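You operate a simulated robot arm through the tools that you are given. There is no shell and no other tool.

Carry out the task below with a simulated two-armed robot. There is one attempt and no reset: what you move stays moved.

JOB
The tint meter's cartridge is low: fit cartridge Y 7 and prove it with an empty reading.
Fine: meter off before the change and at the end; old cartridge on the white ledge; cover shut, one press of READ.

Only the result counts: the job must be done as asked and must still hold three seconds after the hand-in. Knocking over, shifting, dropping, spilling or breaking anything else fails it. Lids that push on must go on centred and level and be pressed home; caps that screw on are set level and turned clockwise until they are tight.

ROBOT AND FRAMES
Two 7-joint arms with fingered hands on one trunk that stands fixed in place. Base frame: the origin is at the foot of the trunk, x ahead of it, y to its left, z up; the work surface is at about z = 920. Readings come in mm, degrees, newtons and seconds.
The left shoulder is at [50, 214, 869], the right one opposite. With the tool pointing down near the work surface each hand reaches from about 280 to 860 mm from the base axis, measured 20 degrees to its own side. Payload 3 kg a hand.
The tool frame of a hand sits at the grasp point between the pads (the TCP): z along the fingers, y along the line on which they close. The tips reach 26 mm beyond it. The gripper opens to 132 mm; its body begins 73 mm behind the TCP. The gripper is a hand of 3 fingers: y runs from the thumb to the fingers, the wrist lies at [0, 0, -229] in the tool frame, and closing takes about 1.5 s.
Orientation is that of the tool frame in the base frame, as a unit quaternion [w, x, y, z]. With the fingers straight down and closing along the base's y, the tool's x points along the base's -x, its y along +y and its z along -z.

CONTROLS
- The arms move only by the tool jog_arm. It takes "left_steps", "right_steps" or both (then of equal length, played together; a hand with none holds still); each is one flat list of numbers, 6 for each row, row after row: the shift along the base's x, y, z in cm, then the turn, a rotation vector about the base's x, y, z in degrees. In form: [dx, dy, dz, rx, ry, rz, dx, dy, dz, rx, ry, rz, ...]. A call has 1 to 20 rows; each row is the pose to reach, as a shift and turn from the pose commanded when the call began. "left_claw" and "right_claw" are, for a hand that has rows, the opening, from 0 (shut) to 1 (fully open), set as the call begins (left out, the last holds). A row lasts 0.2 s, in which the tool goes at most 50 mm and 8.6 degrees; a call with a longer step from one row to the next is refused whole, and so is a gripper value outside its range. A pose out of reach is approached as far as the arm can. The call stops where the force on the tool passes 90 N (or 10 N more than at its start, if that is more) or the arm is blocked; 0.2 s more then pass. The fingers move at their own pace (about 72 mm/s each) and stop on an object; they squeeze with about 30 N. The grip force told is the motor's: it shows also when the fingers shut on nothing. Time passes only in rows, and 0.2 s behind the last, so rows that repeat a pose let the fingers close. The reply holds the time, the measured pose of the TCP, the force on the tool along the base axes, the opening and the grip force, in the units named above and with some noise, with the torque about the TCP (base axes, N m) and any sound that the robot's microphone picked up.
- Cameras (640 x 400 px; columns grow to the right, rows downward): "scene" is now at [30.6, -34.4, 1503.5]; the picture's right is [-0.37, -0.93, 0.00], its down [-0.56, 0.22, -0.79] and it looks along [0.74, -0.29, -0.61] (base axes); focal length 330 px, centre (320, 200). "left" rides on the left gripper at [-62, 3, -92] in its tool frame; the picture's right is [-0.05, -1.00, 0.00], its down [0.83, -0.04, -0.56] and it looks along [0.55, -0.03, 0.83] (tool axes); focal length 230 px, centre (320, 200). "right" rides on the right gripper at [61, 3, -92] in its tool frame; the picture's right is [-0.05, 1.00, 0.00], its down [-0.83, -0.04, -0.56] and it looks along [-0.55, -0.03, 0.83] (tool axes); focal length 230 px, centre (320, 200). There is no depth. A picture from a camera that has moved, and an enlarged one, comes with that camera's place and axes in the base frame and with its lens.
- capture(camera): a new picture of that camera. It takes no simulated time.
- finger_targets(finger1, finger2, thumb_bend, hand): sets how far each is bent, from 0 (flat) to 100 (curled in); at 30 the hand is open as for a grip, at 70 the pads meet at the TCP. One left out holds its place. A second passes; each finger stops where it meets its share of the squeeze, and holds until it gets a number again. A gripper value or a shape takes the hand back. It gives what a move gives, with no picture; readings hold the bend of each and the force on the fingers (four entries, about 0 where the hand has none), thumb and palm.
- hand_shape(shape, hand): the hand has 3 fingers and takes this shape, open, in about a second: jaw (thumb against the fingers, like two jaws); tri (thumb and two fingers); tip (a fingertip pinch); poke (one finger out to press); point (the index stretched); flat (the hand flat); cup (the hand cupped); fist (a fist). The gripper value then closes the fingers along that shape, each until it touches; the sizes above hold for jaw. It gives what a move gives, with no picture.
- turn_head(pan, tilt): turns the head with the scene camera to pan (to the left, within 86 degrees either way) and tilt (down, from -29 to 69), counted from straight ahead of the robot. It gives what a move gives.
- enlarge(camera, box): a new picture of the part [left, top, right, bottom] of that camera's present view, enlarged. It takes no simulated time.
- finish_job(): hands the job in; it is judged then, once.

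Places have to be worked out from the pictures, the camera data and where the tool is seen. Open the grippers and draw the arms clear of the work before you hand the job in, unless the task says otherwise.

The tools are called after "Request:" by a JSON object that holds its "name" and its "arguments". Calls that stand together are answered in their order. jog_arm: Moves the arms, as the interface text tells. Its arguments: {"type":"object","properties":{"left_steps":{"type":"array","items":{"type":"number"}},"left_claw":{"type":"number"},"right_steps":{"type":"array","items":{"type":"number"}},"right_claw":{"type":"number"}},"required":[]} The other tools are called the same way: hand_shape (shape, hand) gives the hand a shape; finger_targets (finger1, finger2, thumb_bend, hand) moves the fingers one by one; turn_head (pan, tilt) turns the head that bears the scene camera; capture (camera) takes a picture; enlarge (camera, box) takes an enlarged picture of a part of a camera's view; finish_job () hands the job in.

At the start:

```text
clock: 0.0
left_ee_pos: [434.0, -36.7, 1217.4]
left_ee_rot: [0.0, 0.208, 0.978, 0.0]
left_contact_force: [-0.5, -0.4, 0.3]
left_moment: [0.03, -0.04, -0.01]
left_opening: 132.0
left_gripper_force: 0.1
left_shape: jaw
left_bend: [30.0, 30.0, 30.0]
left_finger forces: [0.0, 0.1, 0.0, 0.0, 0.1, 0.0]
right_ee_pos: [352.9, -400.9, 1219.2]
right_ee_rot: [0.0, 0.208, 0.978, 0.0]
right_contact_force: [0.5, -0.4, -0.5]
right_moment: [0.03, -0.03, -0.03]
right_opening: 131.9
right_gripper_force: 0.1
right_shape: jaw
right_bend: [30.0, 30.0, 30.0]
right_finger forces: [0.0, 0.0, 0.0, 0.0, 0.0, 0.1]
head pan, tilt (commanded): [-21.6, 37.4]
```

scene: 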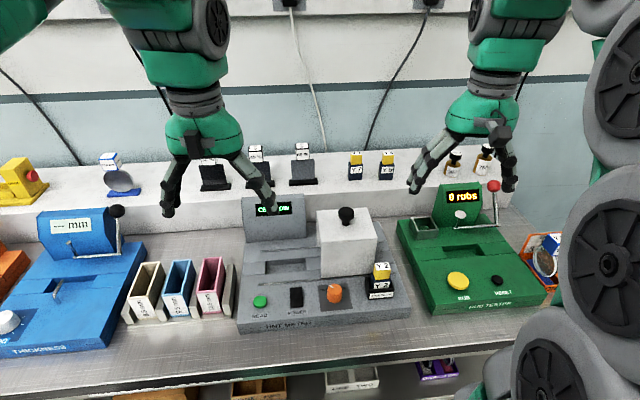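
right: 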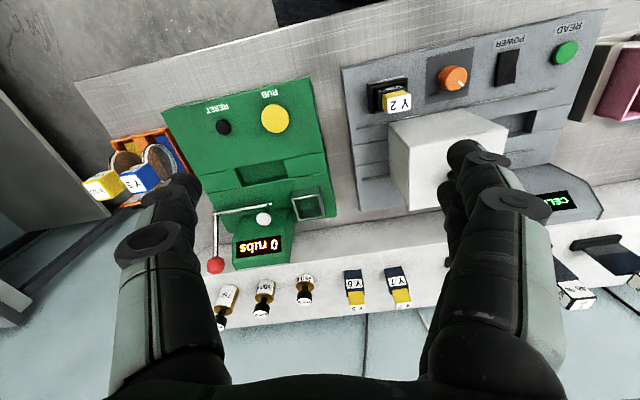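
left: 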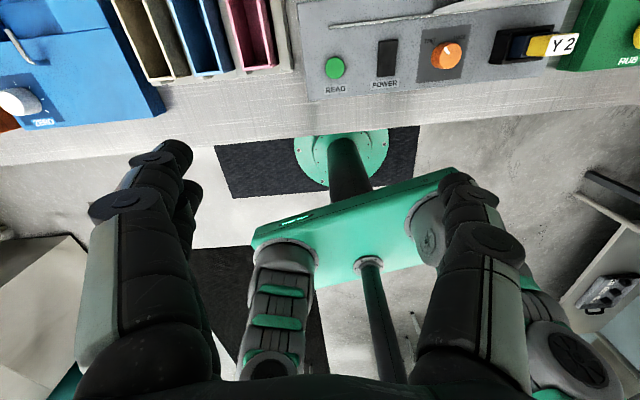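

The scene shows a grey tint meter in the middle with a cartridge Y 2 in its slot, and other cartridges on a back ledge. I look closer before moving anything.

Request:
{"name": "enlarge", "arguments": {"camera": "scene", "box": [220, 180, 420, 340]}}

Request:
{"name": "enlarge", "arguments": {"camera": "scene", "box": [180, 130, 420, 230]}}

Request:
{"name": "enlarge", "arguments": {"camera": "right", "box": [330, 20, 610, 230]}}

Request:
{"name": "enlarge", "arguments": {"camera": "scene", "box": [380, 140, 580, 300]}}

```text
2.50 times, centred on (320, 260) of scene
camera zoom: at [30.6, -34.4, 1503.5], right [-0.37, -0.93, 0.0], down [-0.56, 0.22, -0.79], along [0.74, -0.29, -0.61], focal length 826 px, centre (320, 50)
```

zoom: 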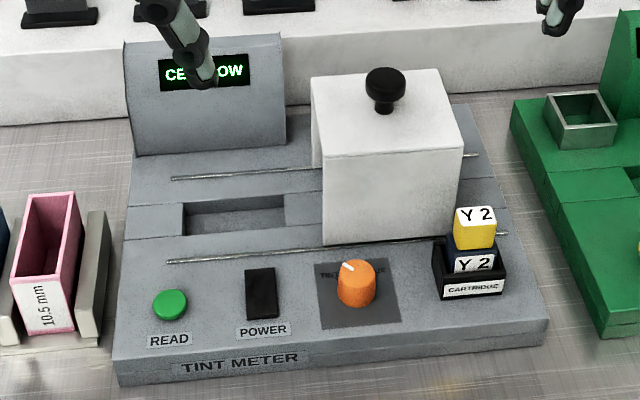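

```text
2.67 times, centred on (300, 180) of scene
camera zoom: at [30.6, -34.4, 1503.5], right [-0.37, -0.93, 0.0], down [-0.56, 0.22, -0.79], along [0.74, -0.29, -0.61], focal length 881 px, centre (373, 253)
```

zoom: 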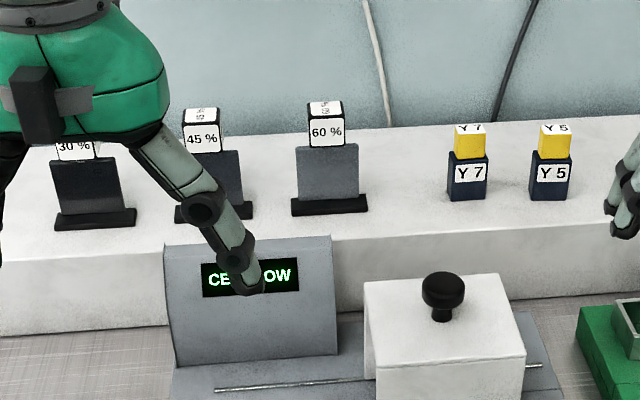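

```text
1.90 times, centred on (470, 125) of right
camera zoom: at [296.8, -373.0, 1310.0], right [0.45, 0.89, 0.0], down [0.74, -0.38, 0.56], along [0.49, -0.25, -0.83], focal length 438 px, centre (34, 343)
```

zoom: 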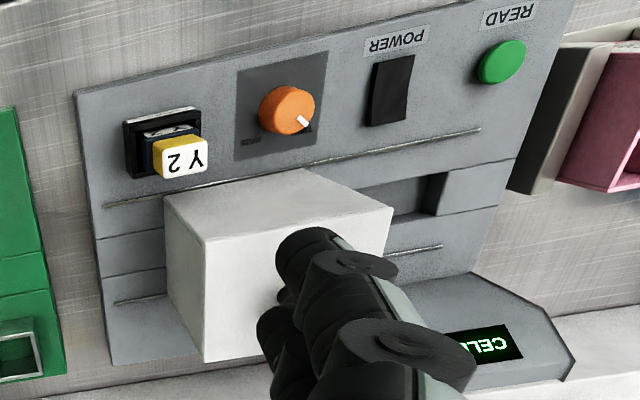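

```text
2.50 times, centred on (480, 220) of scene
camera zoom: at [30.6, -34.4, 1503.5], right [-0.37, -0.93, 0.0], down [-0.56, 0.22, -0.79], along [0.74, -0.29, -0.61], focal length 826 px, centre (-80, 150)
```

zoom: 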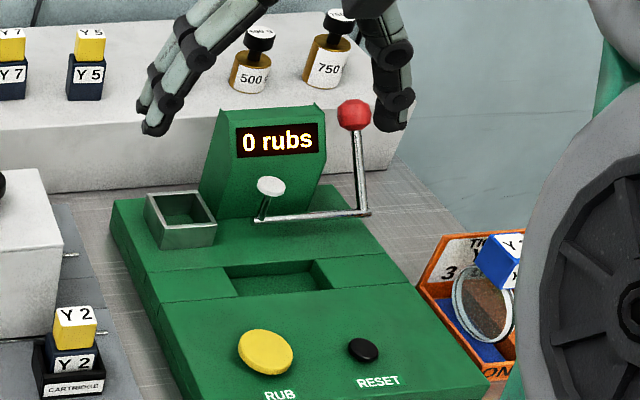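

The meter reads "CELL LOW"; Y 7 stands on the white ledge at the back next to Y 5. I draw the left arm off to the left to clear the view and take new pictures.

Request:
{"name": "jog_arm", "arguments": {"left_steps": [-1, 4.5, 0, 0, 0, 0, -2, 9, 0, 0, 0, 0, -3, 13.5, 0, 0, 0, 0, -4, 18, 0, 0, 0, 0, -5, 22.5, 0, 0, 0, 0, -6, 27, 0, 0, 0, 0, -7, 31.5, 0, 0, 0, 0, -8, 36, 0, 0, 0, 0]}}

Request:
{"name": "turn_head", "arguments": {"pan": -24, "tilt": 45}}

Request:
{"name": "capture", "arguments": {"camera": "scene"}}

Request:
{"name": "enlarge", "arguments": {"camera": "scene", "box": [240, 120, 400, 220]}}

Request:
{"name": "enlarge", "arguments": {"camera": "scene", "box": [300, 200, 460, 300]}}

Request:
{"name": "enlarge", "arguments": {"camera": "scene", "box": [300, 80, 460, 180]}}

```text
clock: 1.8
left_ee_pos: [352.0, 322.6, 1218.8]
left_ee_rot: [0.0, 0.209, 0.978, 0.0]
left_contact_force: [-0.1, 0.3, -1.1]
left_moment: [-0.01, -0.02, -0.01]
left_opening: 131.8
left_gripper_force: 0.0
left_shape: jaw
left_bend: [30.0, 30.0, 30.0]
left_finger forces: [0.0, 0.0, 0.1, 0.0, 0.0, 0.0]
right_ee_pos: [352.4, -400.6, 1218.6]
right_ee_rot: [0.0, 0.208, 0.978, 0.0]
right_contact_force: [0.2, 0.7, 0.4]
right_moment: [0.03, -0.02, 0.01]
right_opening: 131.8
right_gripper_force: 0.0
right_shape: jaw
right_bend: [30.0, 30.0, 30.0]
right_finger forces: [0.0, 0.0, 0.1, 0.0, 0.1, 0.1]
head pan, tilt (commanded): [-21.6, 37.4]
```

```text
clock: 2.5
left_ee_pos: [352.1, 322.7, 1217.7]
left_ee_rot: [0.0, 0.207, 0.978, 0.0]
left_contact_force: [0.8, -0.2, -0.3]
left_moment: [0.02, -0.02, -0.02]
left_opening: 131.9
left_gripper_force: 0.1
left_shape: jaw
left_bend: [30.0, 30.0, 30.0]
left_finger forces: [0.0, 0.1, 0.0, 0.1, 0.1, 0.0]
right_ee_pos: [351.8, -401.8, 1218.2]
right_ee_rot: [0.0, 0.208, 0.978, 0.0]
right_contact_force: [0.1, -0.2, -0.2]
right_moment: [0.03, 0.02, 0.02]
right_opening: 131.8
right_gripper_force: 0.1
right_shape: jaw
right_bend: [30.0, 30.0, 30.0]
right_finger forces: [0.1, 0.1, 0.1, 0.1, 0.1, 0.0]
head pan, tilt (commanded): [-24.0, 45.0]
```

```text
taken
camera scene: at [24.3, -35.6, 1492.3], right [-0.41, -0.91, 0.0], down [-0.65, 0.29, -0.71], along [0.65, -0.29, -0.71], focal length 330 px, centre (320, 200)
```

scene: 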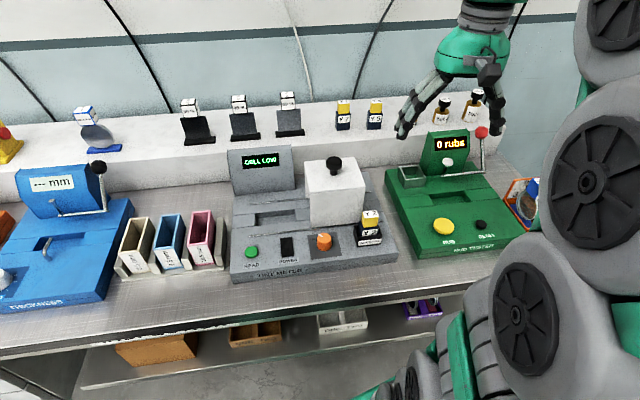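

```text
4.00 times, centred on (320, 170) of scene
camera zoom: at [24.3, -35.6, 1492.3], right [-0.41, -0.91, 0.0], down [-0.65, 0.29, -0.71], along [0.65, -0.29, -0.71], focal length 1322 px, centre (320, 320)
```

zoom: 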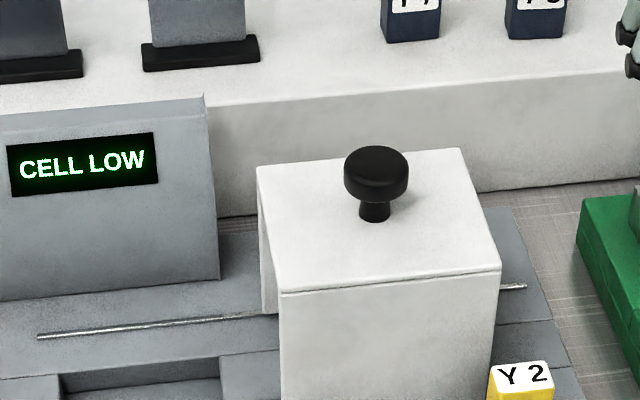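

```text
4.00 times, centred on (380, 250) of scene
camera zoom: at [24.3, -35.6, 1492.3], right [-0.41, -0.91, 0.0], down [-0.65, 0.29, -0.71], along [0.65, -0.29, -0.71], focal length 1322 px, centre (80, 0)
```

zoom: 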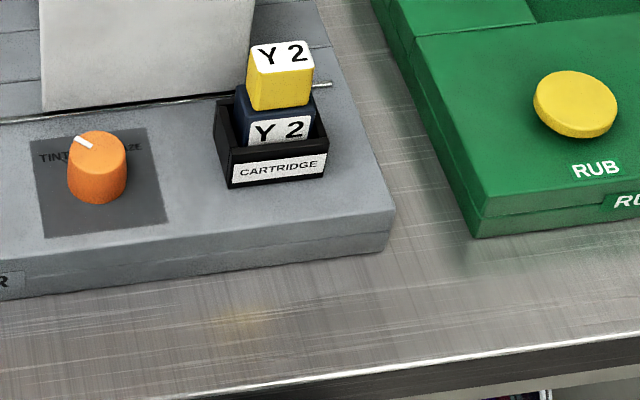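

```text
4.00 times, centred on (380, 130) of scene
camera zoom: at [24.3, -35.6, 1492.3], right [-0.41, -0.91, 0.0], down [-0.65, 0.29, -0.71], along [0.65, -0.29, -0.71], focal length 1322 px, centre (80, 480)
```

zoom: 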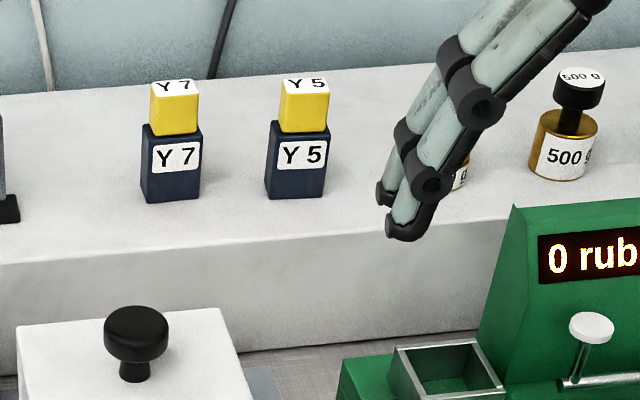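

Display is clear now ("CELL LOW"), and the selector knob and rocker switch need a closer look. I zoom further on the controls, the well and the switch.

Request:
{"name": "enlarge", "arguments": {"camera": "scene", "box": [230, 225, 310, 275]}}

Request:
{"name": "enlarge", "arguments": {"camera": "scene", "box": [300, 220, 380, 270]}}

Request:
{"name": "enlarge", "arguments": {"camera": "scene", "box": [230, 180, 310, 230]}}

Request:
{"name": "enlarge", "arguments": {"camera": "right", "box": [340, 20, 500, 120]}}

Request:
{"name": "enlarge", "arguments": {"camera": "right", "box": [460, 20, 620, 120]}}

Request:
{"name": "enlarge", "arguments": {"camera": "right", "box": [80, 120, 240, 220]}}

```text
8.00 times, centred on (270, 250) of scene
camera zoom: at [24.3, -35.6, 1492.3], right [-0.41, -0.91, 0.0], down [-0.65, 0.29, -0.71], along [0.65, -0.29, -0.71], focal length 2643 px, centre (720, -200)
```

zoom: 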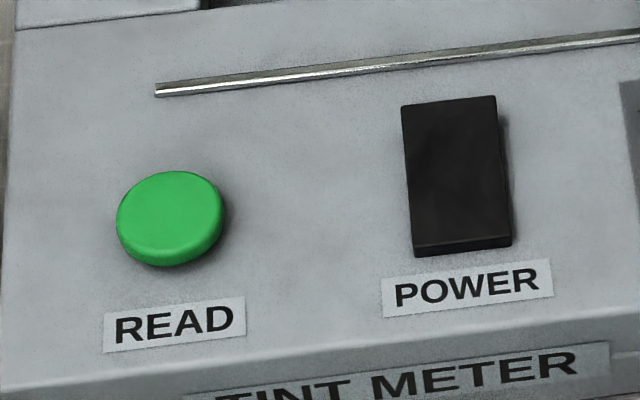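

```text
8.00 times, centred on (340, 245) of scene
camera zoom: at [24.3, -35.6, 1492.3], right [-0.41, -0.91, 0.0], down [-0.65, 0.29, -0.71], along [0.65, -0.29, -0.71], focal length 2643 px, centre (160, -160)
```

zoom: 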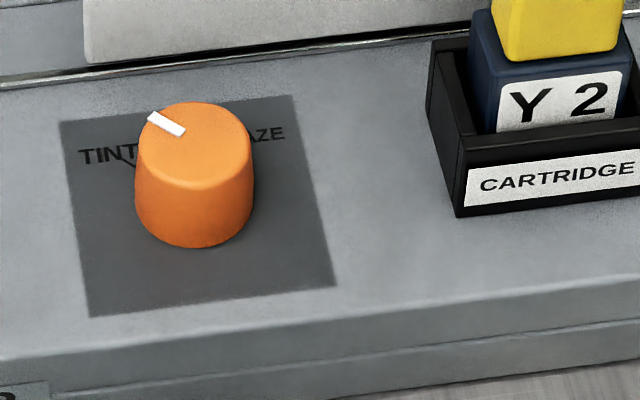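

```text
8.00 times, centred on (270, 205) of scene
camera zoom: at [24.3, -35.6, 1492.3], right [-0.41, -0.91, 0.0], down [-0.65, 0.29, -0.71], along [0.65, -0.29, -0.71], focal length 2643 px, centre (720, 160)
```

zoom: 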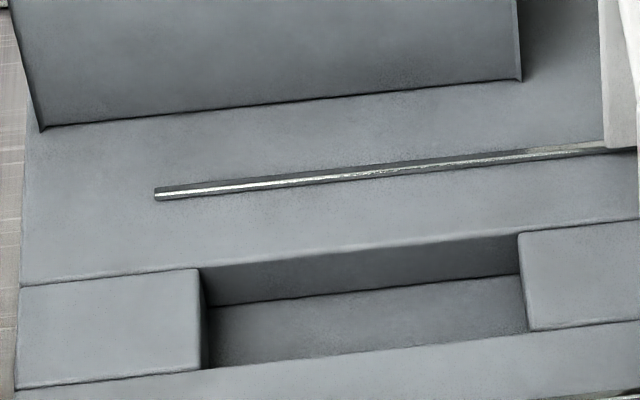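

```text
4.00 times, centred on (420, 70) of right
camera zoom: at [296.8, -373.0, 1310.0], right [0.45, 0.89, 0.0], down [0.74, -0.38, 0.56], along [0.49, -0.25, -0.83], focal length 920 px, centre (-80, 720)
```

zoom: 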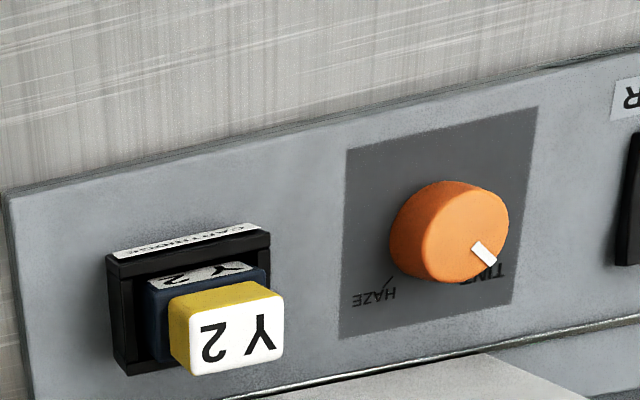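

```text
4.00 times, centred on (540, 70) of right
camera zoom: at [296.8, -373.0, 1310.0], right [0.45, 0.89, 0.0], down [0.74, -0.38, 0.56], along [0.49, -0.25, -0.83], focal length 920 px, centre (-560, 720)
```

zoom: 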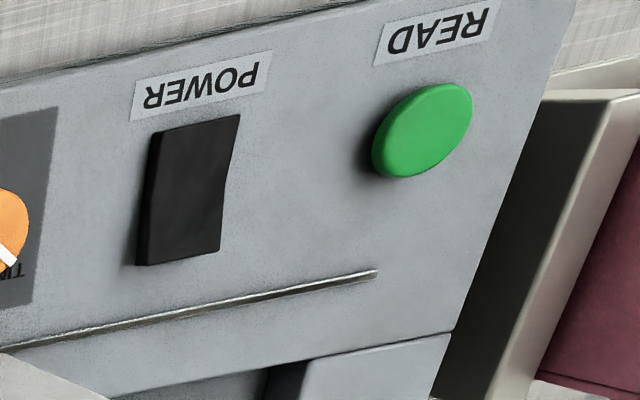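

```text
4.00 times, centred on (160, 170) of right
camera zoom: at [296.8, -373.0, 1310.0], right [0.45, 0.89, 0.0], down [0.74, -0.38, 0.56], along [0.49, -0.25, -0.83], focal length 920 px, centre (960, 320)
```

zoom: 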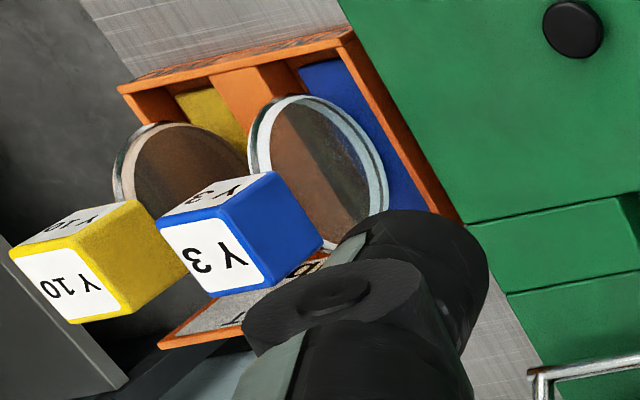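

The knob's pointer is on TINT and the well looks empty. I move the right hand left and back, high above the bench, so its camera looks straight at the meter for triangulation.

Request:
{"name": "jog_arm", "arguments": {"right_steps": [-0.6, 4.2, 0, 0, 0, 0, -1.2, 8.4, 0, 0, 0, 0, -1.8, 12.6, 0, 0, 0, 0, -2.4, 16.8, 0, 0, 0, 0, -3, 21, 0, 0, 0, 0, -3.6, 25, 0, 0, 0, 0]}}

Request:
{"name": "capture", "arguments": {"camera": "right"}}

Request:
{"name": "capture", "arguments": {"camera": "scene"}}

```text
clock: 3.9
left_ee_pos: [353.7, 322.6, 1218.8]
left_ee_rot: [0.0, 0.208, 0.978, 0.0]
left_contact_force: [0.0, -0.4, 0.7]
left_moment: [0.0, -0.05, 0.01]
left_opening: 131.7
left_gripper_force: 0.1
left_shape: jaw
left_bend: [30.0, 30.0, 30.0]
left_finger forces: [0.0, 0.1, 0.0, 0.0, 0.1, 0.0]
right_ee_pos: [316.3, -149.7, 1215.6]
right_ee_rot: [0.0, 0.208, 0.978, -0.001]
right_contact_force: [-0.7, -0.7, -1.4]
right_moment: [0.01, -0.02, -0.01]
right_opening: 131.8
right_gripper_force: 0.1
right_shape: jaw
right_bend: [30.0, 30.0, 30.0]
right_finger forces: [0.0, 0.1, 0.1, 0.0, 0.1, 0.0]
head pan, tilt (commanded): [-24.0, 45.0]
```

```text
taken
camera right: at [260.6, -123.3, 1308.3], right [0.45, 0.89, 0.0], down [0.74, -0.38, 0.56], along [0.49, -0.25, -0.83], focal length 230 px, centre (320, 200)
```

right: 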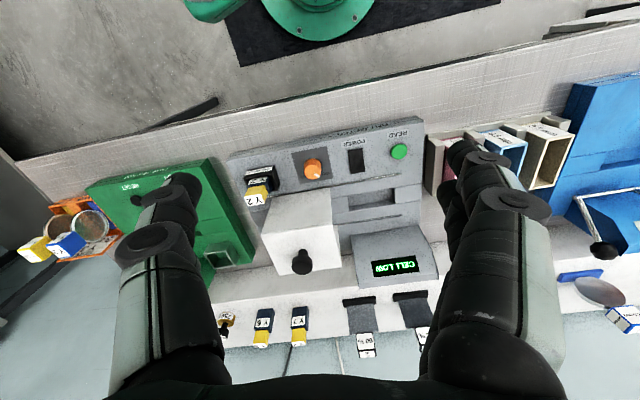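

```text
taken
camera scene: at [24.3, -35.5, 1492.2], right [-0.41, -0.91, 0.0], down [-0.65, 0.29, -0.71], along [0.65, -0.29, -0.71], focal length 330 px, centre (320, 200)
```

scene: 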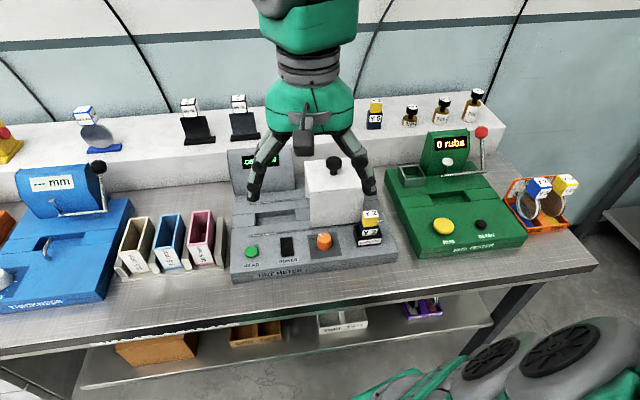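

The wrist camera now sees the whole meter, ledge and cartridges between the fingers. I enlarge parts of it for measurements.

Request:
{"name": "enlarge", "arguments": {"camera": "right", "box": [220, 110, 380, 210]}}

Request:
{"name": "enlarge", "arguments": {"camera": "right", "box": [310, 110, 470, 210]}}

Request:
{"name": "enlarge", "arguments": {"camera": "right", "box": [220, 200, 380, 300]}}

Request:
{"name": "enlarge", "arguments": {"camera": "right", "box": [220, 270, 380, 370]}}

Request:
{"name": "enlarge", "arguments": {"camera": "right", "box": [330, 200, 490, 300]}}

```text
4.00 times, centred on (300, 160) of right
camera zoom: at [260.6, -123.3, 1308.3], right [0.45, 0.89, 0.0], down [0.74, -0.38, 0.56], along [0.49, -0.25, -0.83], focal length 920 px, centre (400, 360)
```

zoom: 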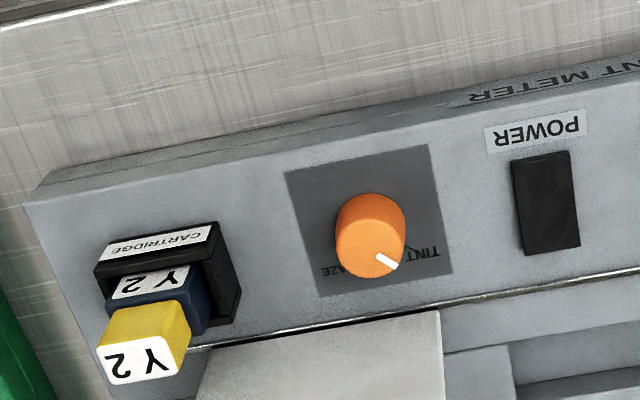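

```text
4.00 times, centred on (390, 160) of right
camera zoom: at [260.6, -123.3, 1308.3], right [0.45, 0.89, 0.0], down [0.74, -0.38, 0.56], along [0.49, -0.25, -0.83], focal length 920 px, centre (40, 360)
```

zoom: 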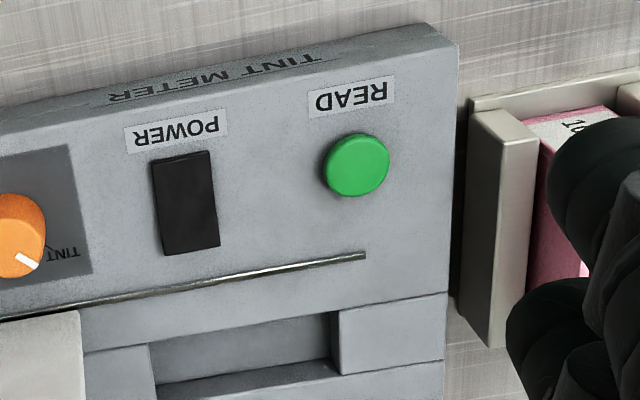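

```text
4.00 times, centred on (300, 250) of right
camera zoom: at [260.6, -123.3, 1308.3], right [0.45, 0.89, 0.0], down [0.74, -0.38, 0.56], along [0.49, -0.25, -0.83], focal length 920 px, centre (400, 0)
```

zoom: 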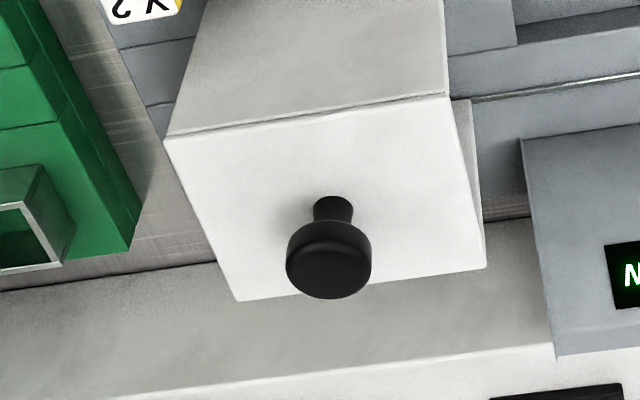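

```text
4.00 times, centred on (300, 320) of right
camera zoom: at [260.6, -123.3, 1308.3], right [0.45, 0.89, 0.0], down [0.74, -0.38, 0.56], along [0.49, -0.25, -0.83], focal length 920 px, centre (400, -280)
```

zoom: 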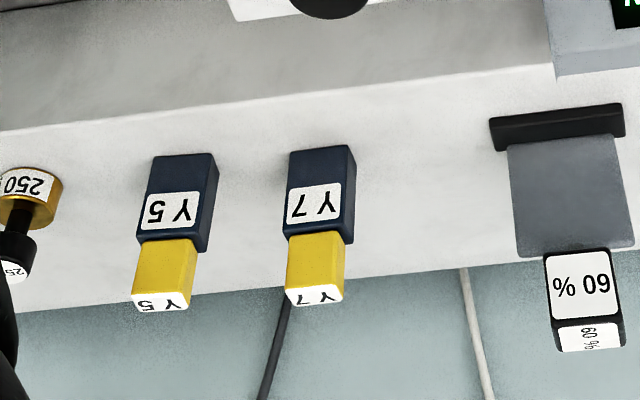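

```text
4.00 times, centred on (410, 250) of right
camera zoom: at [260.6, -123.3, 1308.3], right [0.45, 0.89, 0.0], down [0.74, -0.38, 0.56], along [0.49, -0.25, -0.83], focal length 920 px, centre (-40, 0)
```

zoom: 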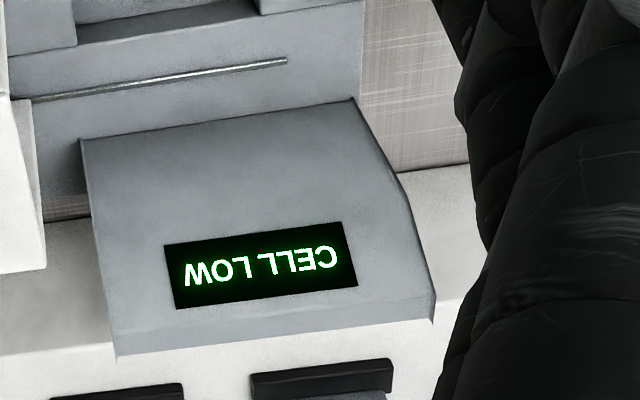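

Triangulation puts READ at about (458,-71,930), the POWER rocker centre at about (441,-143,928), Y 7 on the ledge near (709,-409, base ~987). The deck is about z 920, so I'll check heights by touch. I set the right hand to "poke" here, high up, and look where the fingertip goes.

Request:
{"name": "hand_shape", "arguments": {"shape": "poke", "hand": "right"}}

Request:
{"name": "capture", "arguments": {"camera": "right"}}

Request:
{"name": "capture", "arguments": {"camera": "scene"}}

Request:
{"name": "enlarge", "arguments": {"camera": "scene", "box": [220, 80, 420, 220]}}

```text
clock: 4.8
left_ee_pos: [353.0, 322.7, 1218.8]
left_ee_rot: [0.0, 0.208, 0.978, 0.0]
left_contact_force: [-0.8, -0.1, 0.3]
left_moment: [-0.02, 0.0, -0.02]
left_opening: 132.3
left_gripper_force: 0.1
left_shape: jaw
left_bend: [30.0, 30.0, 30.0]
left_finger forces: [0.0, 0.1, 0.0, 0.0, 0.1, 0.0]
right_ee_pos: [316.0, -152.3, 1216.4]
right_ee_rot: [0.0, 0.207, 0.978, 0.0]
right_contact_force: [-0.1, -0.4, 0.2]
right_moment: [0.02, 0.02, -0.01]
right_opening: 0.2
right_gripper_force: 0.1
right_shape: poke
right_bend: [100.0, 100.0, 45.0]
right_finger forces: [0.0, 0.0, 0.0, 0.1, 0.0, 0.1]
head pan, tilt (commanded): [-24.0, 45.0]
```

```text
taken
camera right: at [260.9, -124.1, 1308.3], right [0.45, 0.89, 0.0], down [0.74, -0.38, 0.56], along [0.49, -0.25, -0.83], focal length 230 px, centre (320, 200)
```

right: 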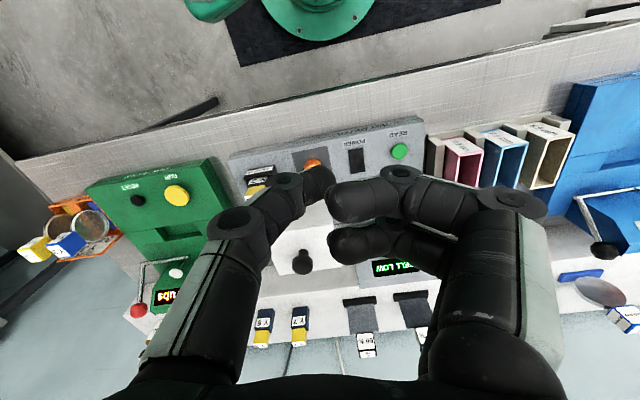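

```text
taken
camera scene: at [24.3, -35.6, 1492.2], right [-0.41, -0.91, 0.0], down [-0.65, 0.29, -0.71], along [0.65, -0.29, -0.71], focal length 330 px, centre (320, 200)
```

scene: 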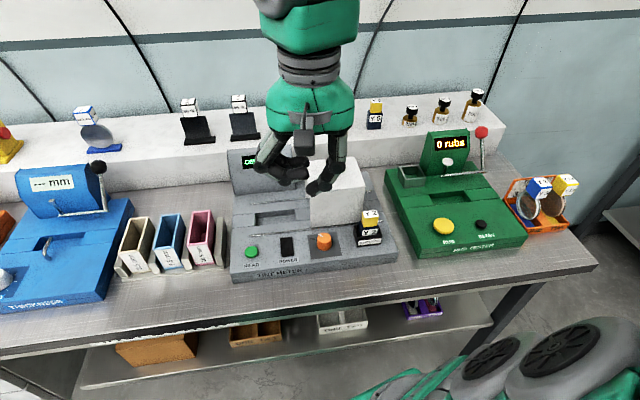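

```text
2.86 times, centred on (320, 150) of scene
camera zoom: at [24.3, -35.6, 1492.2], right [-0.41, -0.91, 0.0], down [-0.65, 0.29, -0.71], along [0.65, -0.29, -0.71], focal length 944 px, centre (320, 343)
```

zoom: 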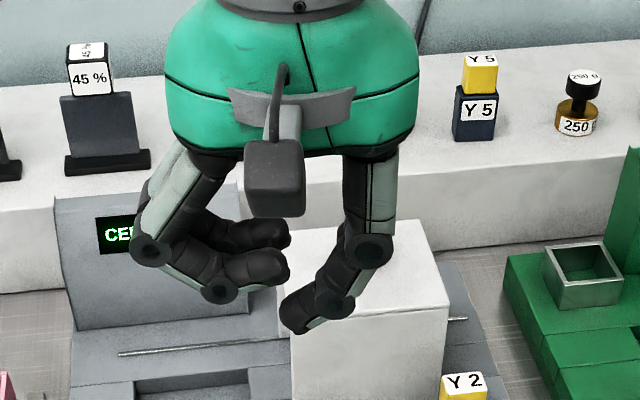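

In "poke" the thumb is stretched with its tip about 28 mm beyond the TCP and nearly on the tool axis. I zoom in on the rocker to see which end is down.

Request:
{"name": "enlarge", "arguments": {"camera": "right", "box": [335, 135, 383, 165]}}

Request:
{"name": "enlarge", "arguments": {"camera": "scene", "box": [268, 230, 308, 255]}}

```text
13.33 times, centred on (359, 150) of right
camera zoom: at [260.9, -124.1, 1308.3], right [0.45, 0.89, 0.0], down [0.74, -0.38, 0.56], along [0.49, -0.25, -0.83], focal length 3068 px, centre (-200, 867)
```

zoom: 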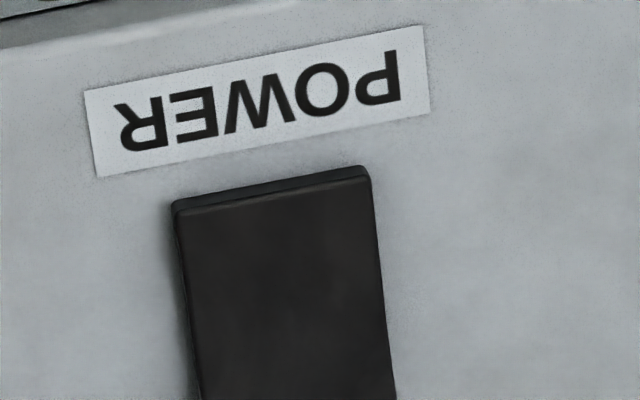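

```text
16.00 times, centred on (288, 242) of scene
camera zoom: at [24.3, -35.6, 1492.2], right [-0.41, -0.91, 0.0], down [-0.65, 0.29, -0.71], along [0.65, -0.29, -0.71], focal length 5286 px, centre (832, -480)
```

zoom: 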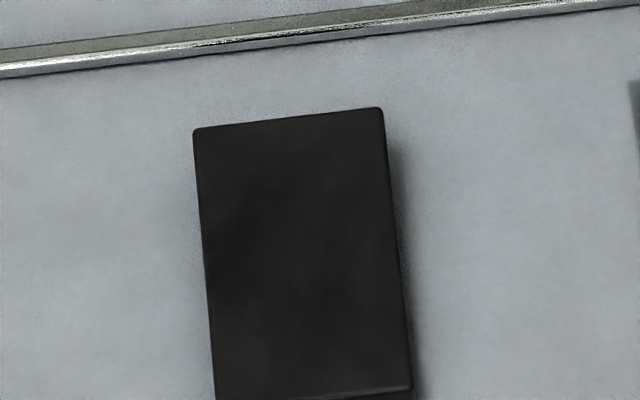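

It's not clear which end of the rocker is down. Before pressing I compare the "point" shape, which may give more clearance for the other fingers.

Request:
{"name": "hand_shape", "arguments": {"shape": "point", "hand": "right"}}

Request:
{"name": "capture", "arguments": {"camera": "right"}}

Request:
{"name": "enlarge", "arguments": {"camera": "scene", "box": [220, 80, 420, 220]}}

```text
clock: 5.7
left_ee_pos: [352.7, 322.6, 1220.2]
left_ee_rot: [0.0, 0.208, 0.978, 0.0]
left_contact_force: [-0.3, 0.3, -0.6]
left_moment: [0.02, -0.01, 0.04]
left_opening: 131.9
left_gripper_force: 0.0
left_shape: jaw
left_bend: [30.0, 30.0, 30.0]
left_finger forces: [0.0, 0.1, 0.1, 0.0, 0.0, 0.1]
right_ee_pos: [316.4, -151.9, 1215.7]
right_ee_rot: [0.0, 0.208, 0.978, -0.001]
right_contact_force: [-0.5, -0.7, -0.4]
right_moment: [0.02, -0.02, 0.0]
right_opening: 0.0
right_gripper_force: 0.1
right_shape: point
right_bend: [24.0, 100.0, 48.0]
right_finger forces: [0.0, 0.0, 0.0, 0.0, 0.0, 0.0]
head pan, tilt (commanded): [-24.0, 45.0]
```

```text
taken
camera right: at [260.8, -124.1, 1308.3], right [0.45, 0.89, 0.0], down [0.74, -0.38, 0.56], along [0.49, -0.25, -0.83], focal length 230 px, centre (320, 200)
```

right: 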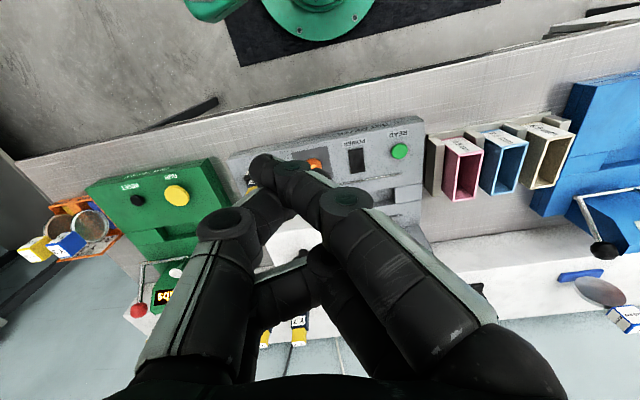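

```text
2.86 times, centred on (320, 150) of scene
camera zoom: at [24.3, -35.6, 1492.2], right [-0.41, -0.91, 0.0], down [-0.65, 0.29, -0.71], along [0.65, -0.29, -0.71], focal length 944 px, centre (320, 343)
```

zoom: 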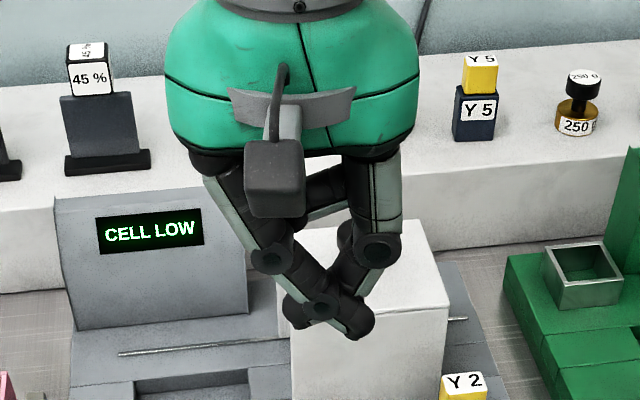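

"Point" crosses the fingers, so "poke" is better. I return to "poke" and turn the hand 60° clockwise so the curled fingers will hang over bare deck rather than READ, moving above the rocker at height.

Request:
{"name": "hand_shape", "arguments": {"shape": "poke", "hand": "right"}}

Request:
{"name": "jog_arm", "arguments": {"right_steps": [1.4, 0.15, 0, 0, 0, -7.5, 2.8, 0.3, 0, 0, 0, -15, 4.2, 0.45, -1, 0, 0, -22.5, 5.6, 0.6, -2, 0, 0, -30, 7, 0.75, -4, 0, 0, -37.5, 8.4, 0.9, -6, 0, 0, -45, 9.8, 1.05, -8, 0, 0, -52.5, 11.2, 1.2, -10, 0, 0, -60, 11.2, 1.2, -10, 0, 0, -60]}}

Request:
{"name": "capture", "arguments": {"camera": "right"}}

Request:
{"name": "capture", "arguments": {"camera": "scene"}}

```text
clock: 6.6
left_ee_pos: [353.6, 322.9, 1219.0]
left_ee_rot: [0.0, 0.208, 0.978, 0.0]
left_contact_force: [0.5, 0.3, 0.5]
left_moment: [-0.03, -0.03, 0.03]
left_opening: 131.7
left_gripper_force: 0.0
left_shape: jaw
left_bend: [30.0, 30.0, 30.0]
left_finger forces: [0.0, 0.0, 0.1, 0.2, 0.0, 0.0]
right_ee_pos: [316.0, -150.9, 1217.0]
right_ee_rot: [0.0, 0.207, 0.978, 0.0]
right_contact_force: [-0.4, -0.7, -0.2]
right_moment: [-0.01, -0.02, -0.01]
right_opening: 0.0
right_gripper_force: 0.0
right_shape: poke
right_bend: [96.0, 100.0, 100.0]
right_finger forces: [0.1, 0.1, 0.1, 0.0, 0.0, 0.1]
head pan, tilt (commanded): [-24.0, 45.0]
```

```text
clock: 8.6
left_ee_pos: [353.8, 323.7, 1219.4]
left_ee_rot: [0.001, 0.208, 0.978, 0.0]
left_contact_force: [-0.3, 0.2, 0.1]
left_moment: [-0.03, -0.02, 0.02]
left_opening: 132.0
left_gripper_force: 0.1
left_shape: jaw
left_bend: [30.0, 30.0, 30.0]
left_finger forces: [0.0, 0.0, 0.0, 0.0, 0.1, 0.1]
right_ee_pos: [427.7, -140.5, 1118.3]
right_ee_rot: [0.001, 0.669, 0.743, 0.0]
right_contact_force: [-0.7, 0.1, 0.1]
right_moment: [0.01, 0.0, 0.01]
right_opening: 0.1
right_gripper_force: 0.0
right_shape: poke
right_bend: [97.0, 100.0, 100.0]
right_finger forces: [0.0, 0.0, 0.0, 0.0, 0.1, 0.0]
head pan, tilt (commanded): [-24.0, 45.0]
```

```text
taken
camera right: at [423.8, -79.0, 1210.6], right [1.0, 0.05, 0.0], down [0.04, -0.83, 0.56], along [0.03, -0.55, -0.83], focal length 230 px, centre (320, 200)
```

right: 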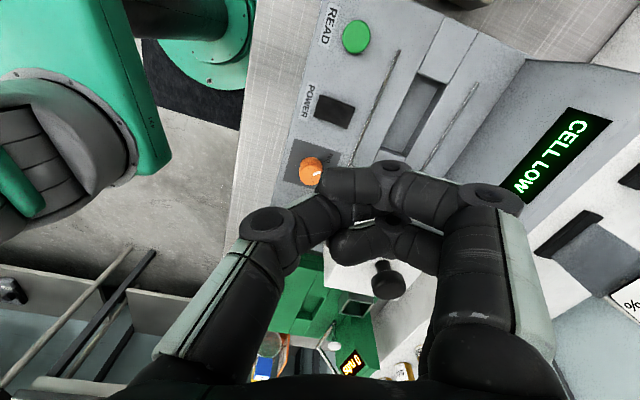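

```text
taken
camera scene: at [24.3, -35.6, 1492.2], right [-0.41, -0.91, 0.0], down [-0.65, 0.29, -0.71], along [0.65, -0.29, -0.71], focal length 330 px, centre (320, 200)
```

scene: 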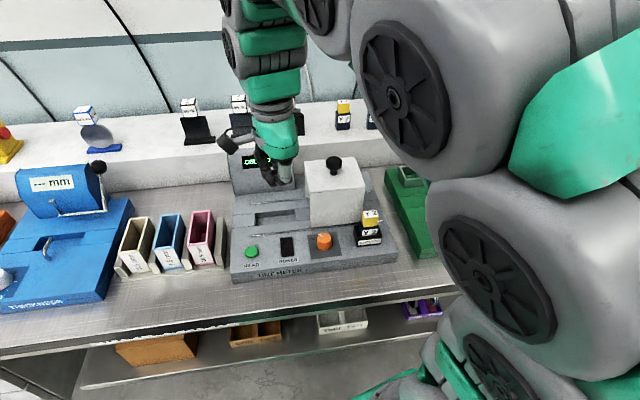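

The thumb now reads bend 100 rather than 45, so the shape isn't the same as before. I set the fingers explicitly: both fingers curled, thumb at 45.

Request:
{"name": "finger_targets", "arguments": {"hand": "right", "finger1": 100, "finger2": 100, "thumb_bend": 45}}

Request:
{"name": "capture", "arguments": {"camera": "right"}}

Request:
{"name": "enlarge", "arguments": {"camera": "scene", "box": [220, 130, 380, 230]}}

```text
clock: 9.6
left_ee_pos: [353.3, 322.7, 1219.3]
left_ee_rot: [0.0, 0.208, 0.978, 0.0]
left_contact_force: [0.2, 0.4, 0.7]
left_moment: [0.04, 0.04, -0.03]
left_opening: 131.9
left_gripper_force: 0.0
left_shape: jaw
left_bend: [30.0, 30.0, 30.0]
left_finger forces: [0.0, 0.2, 0.1, 0.0, 0.1, 0.1]
right_ee_pos: [427.9, -139.6, 1118.0]
right_ee_rot: [0.0, 0.669, 0.743, 0.0]
right_contact_force: [0.5, -0.5, -0.4]
right_moment: [0.0, 0.01, -0.02]
right_opening: 47.6
right_gripper_force: 0.1
right_shape: fingers
right_bend: [100.0, 100.0, 45.0]
right_finger forces: [0.0, 0.0, 0.0, 0.1, 0.0, 0.0]
head pan, tilt (commanded): [-24.0, 45.0]
```

```text
taken
camera right: at [423.7, -78.9, 1210.7], right [1.0, 0.05, 0.0], down [0.04, -0.83, 0.56], along [0.03, -0.55, -0.83], focal length 230 px, centre (320, 200)
```

right: 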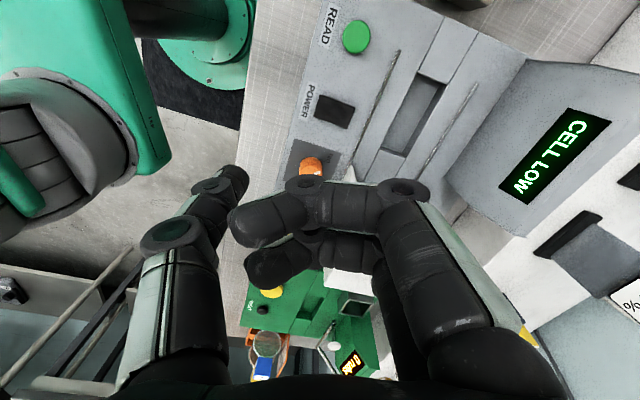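

```text
4.00 times, centred on (300, 180) of scene
camera zoom: at [24.3, -35.6, 1492.2], right [-0.41, -0.91, 0.0], down [-0.65, 0.29, -0.71], along [0.65, -0.29, -0.71], focal length 1322 px, centre (400, 280)
```

zoom: 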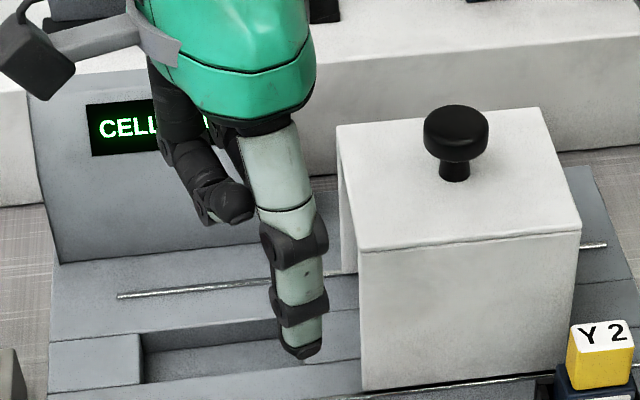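

With explicit targets the thumb tip is off-axis, about 46 mm to the thumb side and about 30 mm beyond the TCP, well away from the curled fingers, which suits pressing. I zoom on the tip to fix its offset.

Request:
{"name": "enlarge", "arguments": {"camera": "right", "box": [190, 145, 270, 195]}}

Request:
{"name": "enlarge", "arguments": {"camera": "scene", "box": [260, 190, 308, 220]}}

```text
8.00 times, centred on (230, 170) of right
camera zoom: at [423.7, -78.9, 1210.7], right [1.0, 0.05, 0.0], down [0.04, -0.83, 0.56], along [0.03, -0.55, -0.83], focal length 1841 px, centre (1040, 440)
```

zoom: 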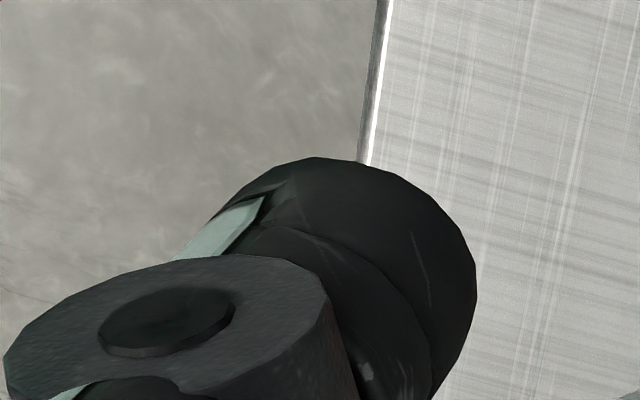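

```text
13.33 times, centred on (284, 205) of scene
camera zoom: at [24.3, -35.6, 1492.2], right [-0.41, -0.91, 0.0], down [-0.65, 0.29, -0.71], along [0.65, -0.29, -0.71], focal length 4405 px, centre (800, 133)
```

zoom: 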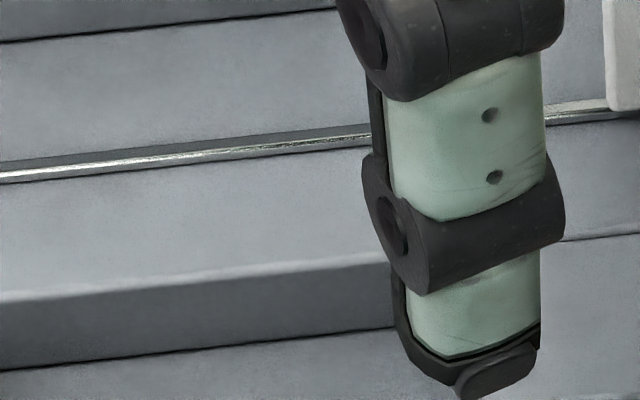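

The tip sits about (0,-48,+30) in the tool frame, which now maps to roughly -48 mm in base x. I move so that the tip hangs ~50 mm above the rocker's near end, then look.

Request:
{"name": "jog_arm", "arguments": {"right_steps": [2.4, 0.25, -2, 0, 0, 0, 4.74, 0.51, -4.5, 0, 0, 0, 4.74, 0.51, -8, 0, 0, 0, 4.74, 0.51, -10.8, 0, 0, 0, 4.74, 0.51, -10.8, 0, 0, 0]}}

Request:
{"name": "capture", "arguments": {"camera": "right"}}

Request:
{"name": "enlarge", "arguments": {"camera": "scene", "box": [220, 180, 380, 280]}}

```text
clock: 10.8
left_ee_pos: [353.3, 322.7, 1218.3]
left_ee_rot: [0.0, 0.207, 0.978, 0.0]
left_contact_force: [0.1, -0.1, 0.2]
left_moment: [0.01, -0.01, 0.01]
left_opening: 131.9
left_gripper_force: 0.1
left_shape: jaw
left_bend: [30.0, 30.0, 30.0]
left_finger forces: [0.0, 0.0, 0.0, 0.0, 0.0, 0.1]
right_ee_pos: [474.4, -134.1, 1011.5]
right_ee_rot: [0.001, 0.669, 0.743, 0.001]
right_contact_force: [-0.1, -0.4, -0.4]
right_moment: [-0.03, 0.0, -0.01]
right_opening: 47.8
right_gripper_force: 0.0
right_shape: fingers
right_bend: [100.0, 100.0, 45.0]
right_finger forces: [0.0, 0.1, 0.0, 0.0, 0.1, 0.0]
head pan, tilt (commanded): [-24.0, 45.0]
```

```text
taken
camera right: at [470.7, -72.4, 1103.4], right [1.0, 0.05, 0.0], down [0.04, -0.83, 0.56], along [0.03, -0.55, -0.83], focal length 230 px, centre (320, 200)
```

right: 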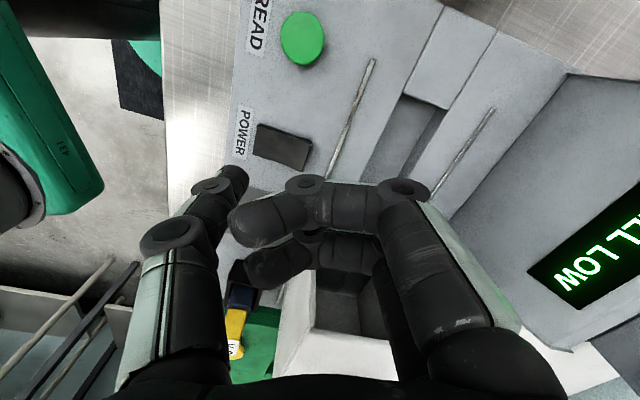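

```text
4.00 times, centred on (300, 230) of scene
camera zoom: at [24.3, -35.6, 1492.2], right [-0.41, -0.91, 0.0], down [-0.65, 0.29, -0.71], along [0.65, -0.29, -0.71], focal length 1322 px, centre (400, 80)
```

zoom: 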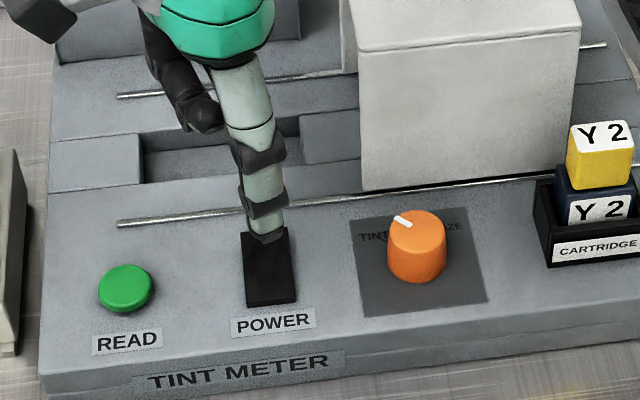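

The tip hangs over the rocker's line in the scene view. I zoom with the wrist camera for the rocker's exact ends and READ's position from this closer distance.

Request:
{"name": "enlarge", "arguments": {"camera": "right", "box": [220, 95, 340, 195]}}

Request:
{"name": "enlarge", "arguments": {"camera": "right", "box": [200, 0, 360, 100]}}

```text
4.00 times, centred on (280, 145) of right
camera zoom: at [470.7, -72.4, 1103.4], right [1.0, 0.05, 0.0], down [0.04, -0.83, 0.56], along [0.03, -0.55, -0.83], focal length 920 px, centre (480, 420)
```

zoom: 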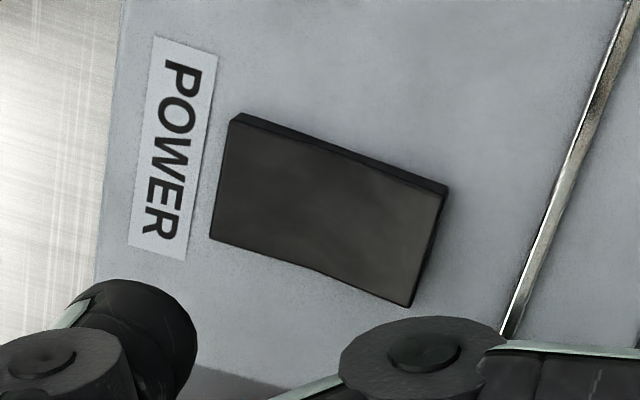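

```text
4.00 times, centred on (280, 50) of right
camera zoom: at [470.7, -72.4, 1103.4], right [1.0, 0.05, 0.0], down [0.04, -0.83, 0.56], along [0.03, -0.55, -0.83], focal length 920 px, centre (480, 800)
```

zoom: 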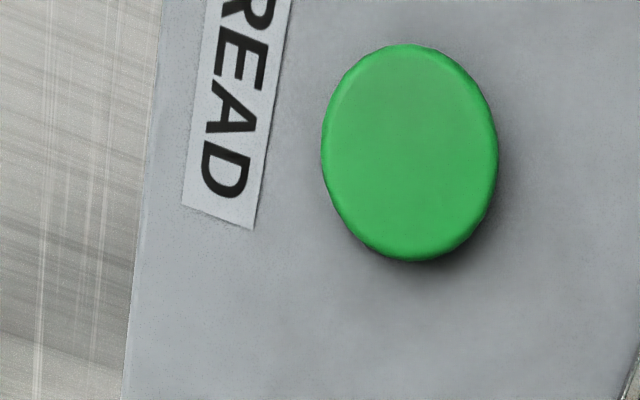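

Rocker measured at near end (423,-136), far end (464,-148), 25 mm wide, READ at (458.5,-70). I shift 4 mm forward and descend 38 mm, staying just short of expected contact.

Request:
{"name": "jog_arm", "arguments": {"right_steps": [0.4, 0, -1, 0, 0, 0, 0.4, 0, -2, 0, 0, 0, 0.4, 0, -3, 0, 0, 0, 0.4, 0, -3.8, 0, 0, 0, 0.4, 0, -3.8, 0, 0, 0]}}

Request:
{"name": "capture", "arguments": {"camera": "right"}}

Request:
{"name": "enlarge", "arguments": {"camera": "scene", "box": [220, 180, 380, 280]}}

```text
clock: 12.0
left_ee_pos: [352.9, 322.7, 1219.8]
left_ee_rot: [0.0, 0.208, 0.978, 0.0]
left_contact_force: [0.1, -0.1, 1.6]
left_moment: [0.0, 0.01, 0.0]
left_opening: 131.6
left_gripper_force: 0.0
left_shape: jaw
left_bend: [30.0, 30.0, 30.0]
left_finger forces: [0.0, 0.0, 0.1, 0.1, 0.0, 0.0]
right_ee_pos: [478.3, -134.6, 971.7]
right_ee_rot: [-0.001, 0.669, 0.743, 0.0]
right_contact_force: [0.7, 0.2, 0.2]
right_moment: [-0.03, 0.0, 0.02]
right_opening: 47.2
right_gripper_force: 0.1
right_shape: fingers
right_bend: [100.0, 100.0, 45.0]
right_finger forces: [0.0, 0.0, 0.0, 0.0, 0.1, 0.1]
head pan, tilt (commanded): [-24.0, 45.0]
```

```text
taken
camera right: at [475.0, -72.8, 1064.0], right [1.0, 0.05, 0.0], down [0.04, -0.83, 0.56], along [0.03, -0.55, -0.83], focal length 230 px, centre (320, 200)
```

right: 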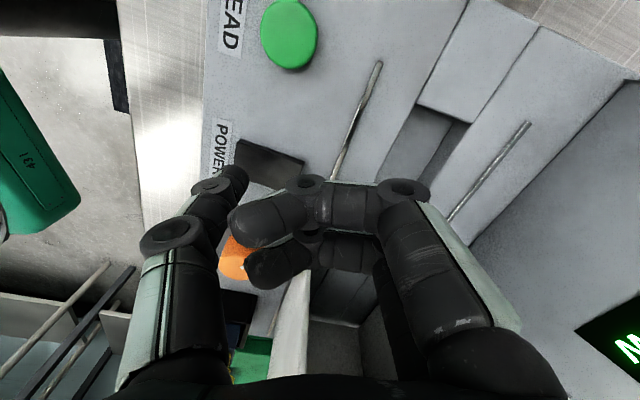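

```text
4.00 times, centred on (300, 230) of scene
camera zoom: at [24.3, -35.6, 1492.2], right [-0.41, -0.91, 0.0], down [-0.65, 0.29, -0.71], along [0.65, -0.29, -0.71], focal length 1322 px, centre (400, 80)
```

zoom: 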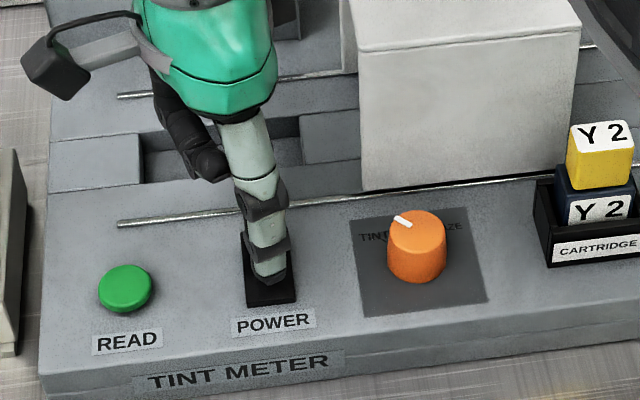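

No contact yet; the tip is just above the near part of the rocker. I step down gently.

Request:
{"name": "jog_arm", "arguments": {"right_steps": [0, 0, -0.2, 0, 0, 0, 0, 0, -0.4, 0, 0, 0, 0, 0, -0.6, 0, 0, 0]}}

Request:
{"name": "enlarge", "arguments": {"camera": "scene", "box": [220, 180, 380, 280]}}

```text
clock: 12.8
left_ee_pos: [353.1, 322.9, 1218.1]
left_ee_rot: [0.0, 0.208, 0.978, 0.001]
left_contact_force: [0.2, -0.3, -0.1]
left_moment: [0.0, -0.02, 0.02]
left_opening: 131.7
left_gripper_force: 0.0
left_shape: jaw
left_bend: [30.0, 30.0, 30.0]
left_finger forces: [0.1, 0.1, 0.1, 0.0, 0.0, 0.1]
right_ee_pos: [479.4, -133.4, 966.7]
right_ee_rot: [0.0, 0.669, 0.743, 0.0]
right_contact_force: [-0.1, 1.0, -0.4]
right_moment: [0.01, 0.0, -0.01]
right_opening: 47.4
right_gripper_force: 0.0
right_shape: fingers
right_bend: [100.0, 100.0, 45.0]
right_finger forces: [0.0, 0.0, 0.1, 0.0, 0.0, 0.0]
head pan, tilt (commanded): [-24.0, 45.0]
```

```text
4.00 times, centred on (300, 230) of scene
camera zoom: at [24.3, -35.6, 1492.2], right [-0.41, -0.91, 0.0], down [-0.65, 0.29, -0.71], along [0.65, -0.29, -0.71], focal length 1322 px, centre (400, 80)
```

zoom: 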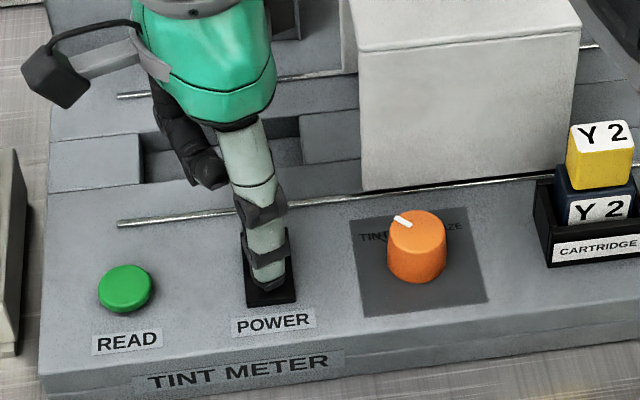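

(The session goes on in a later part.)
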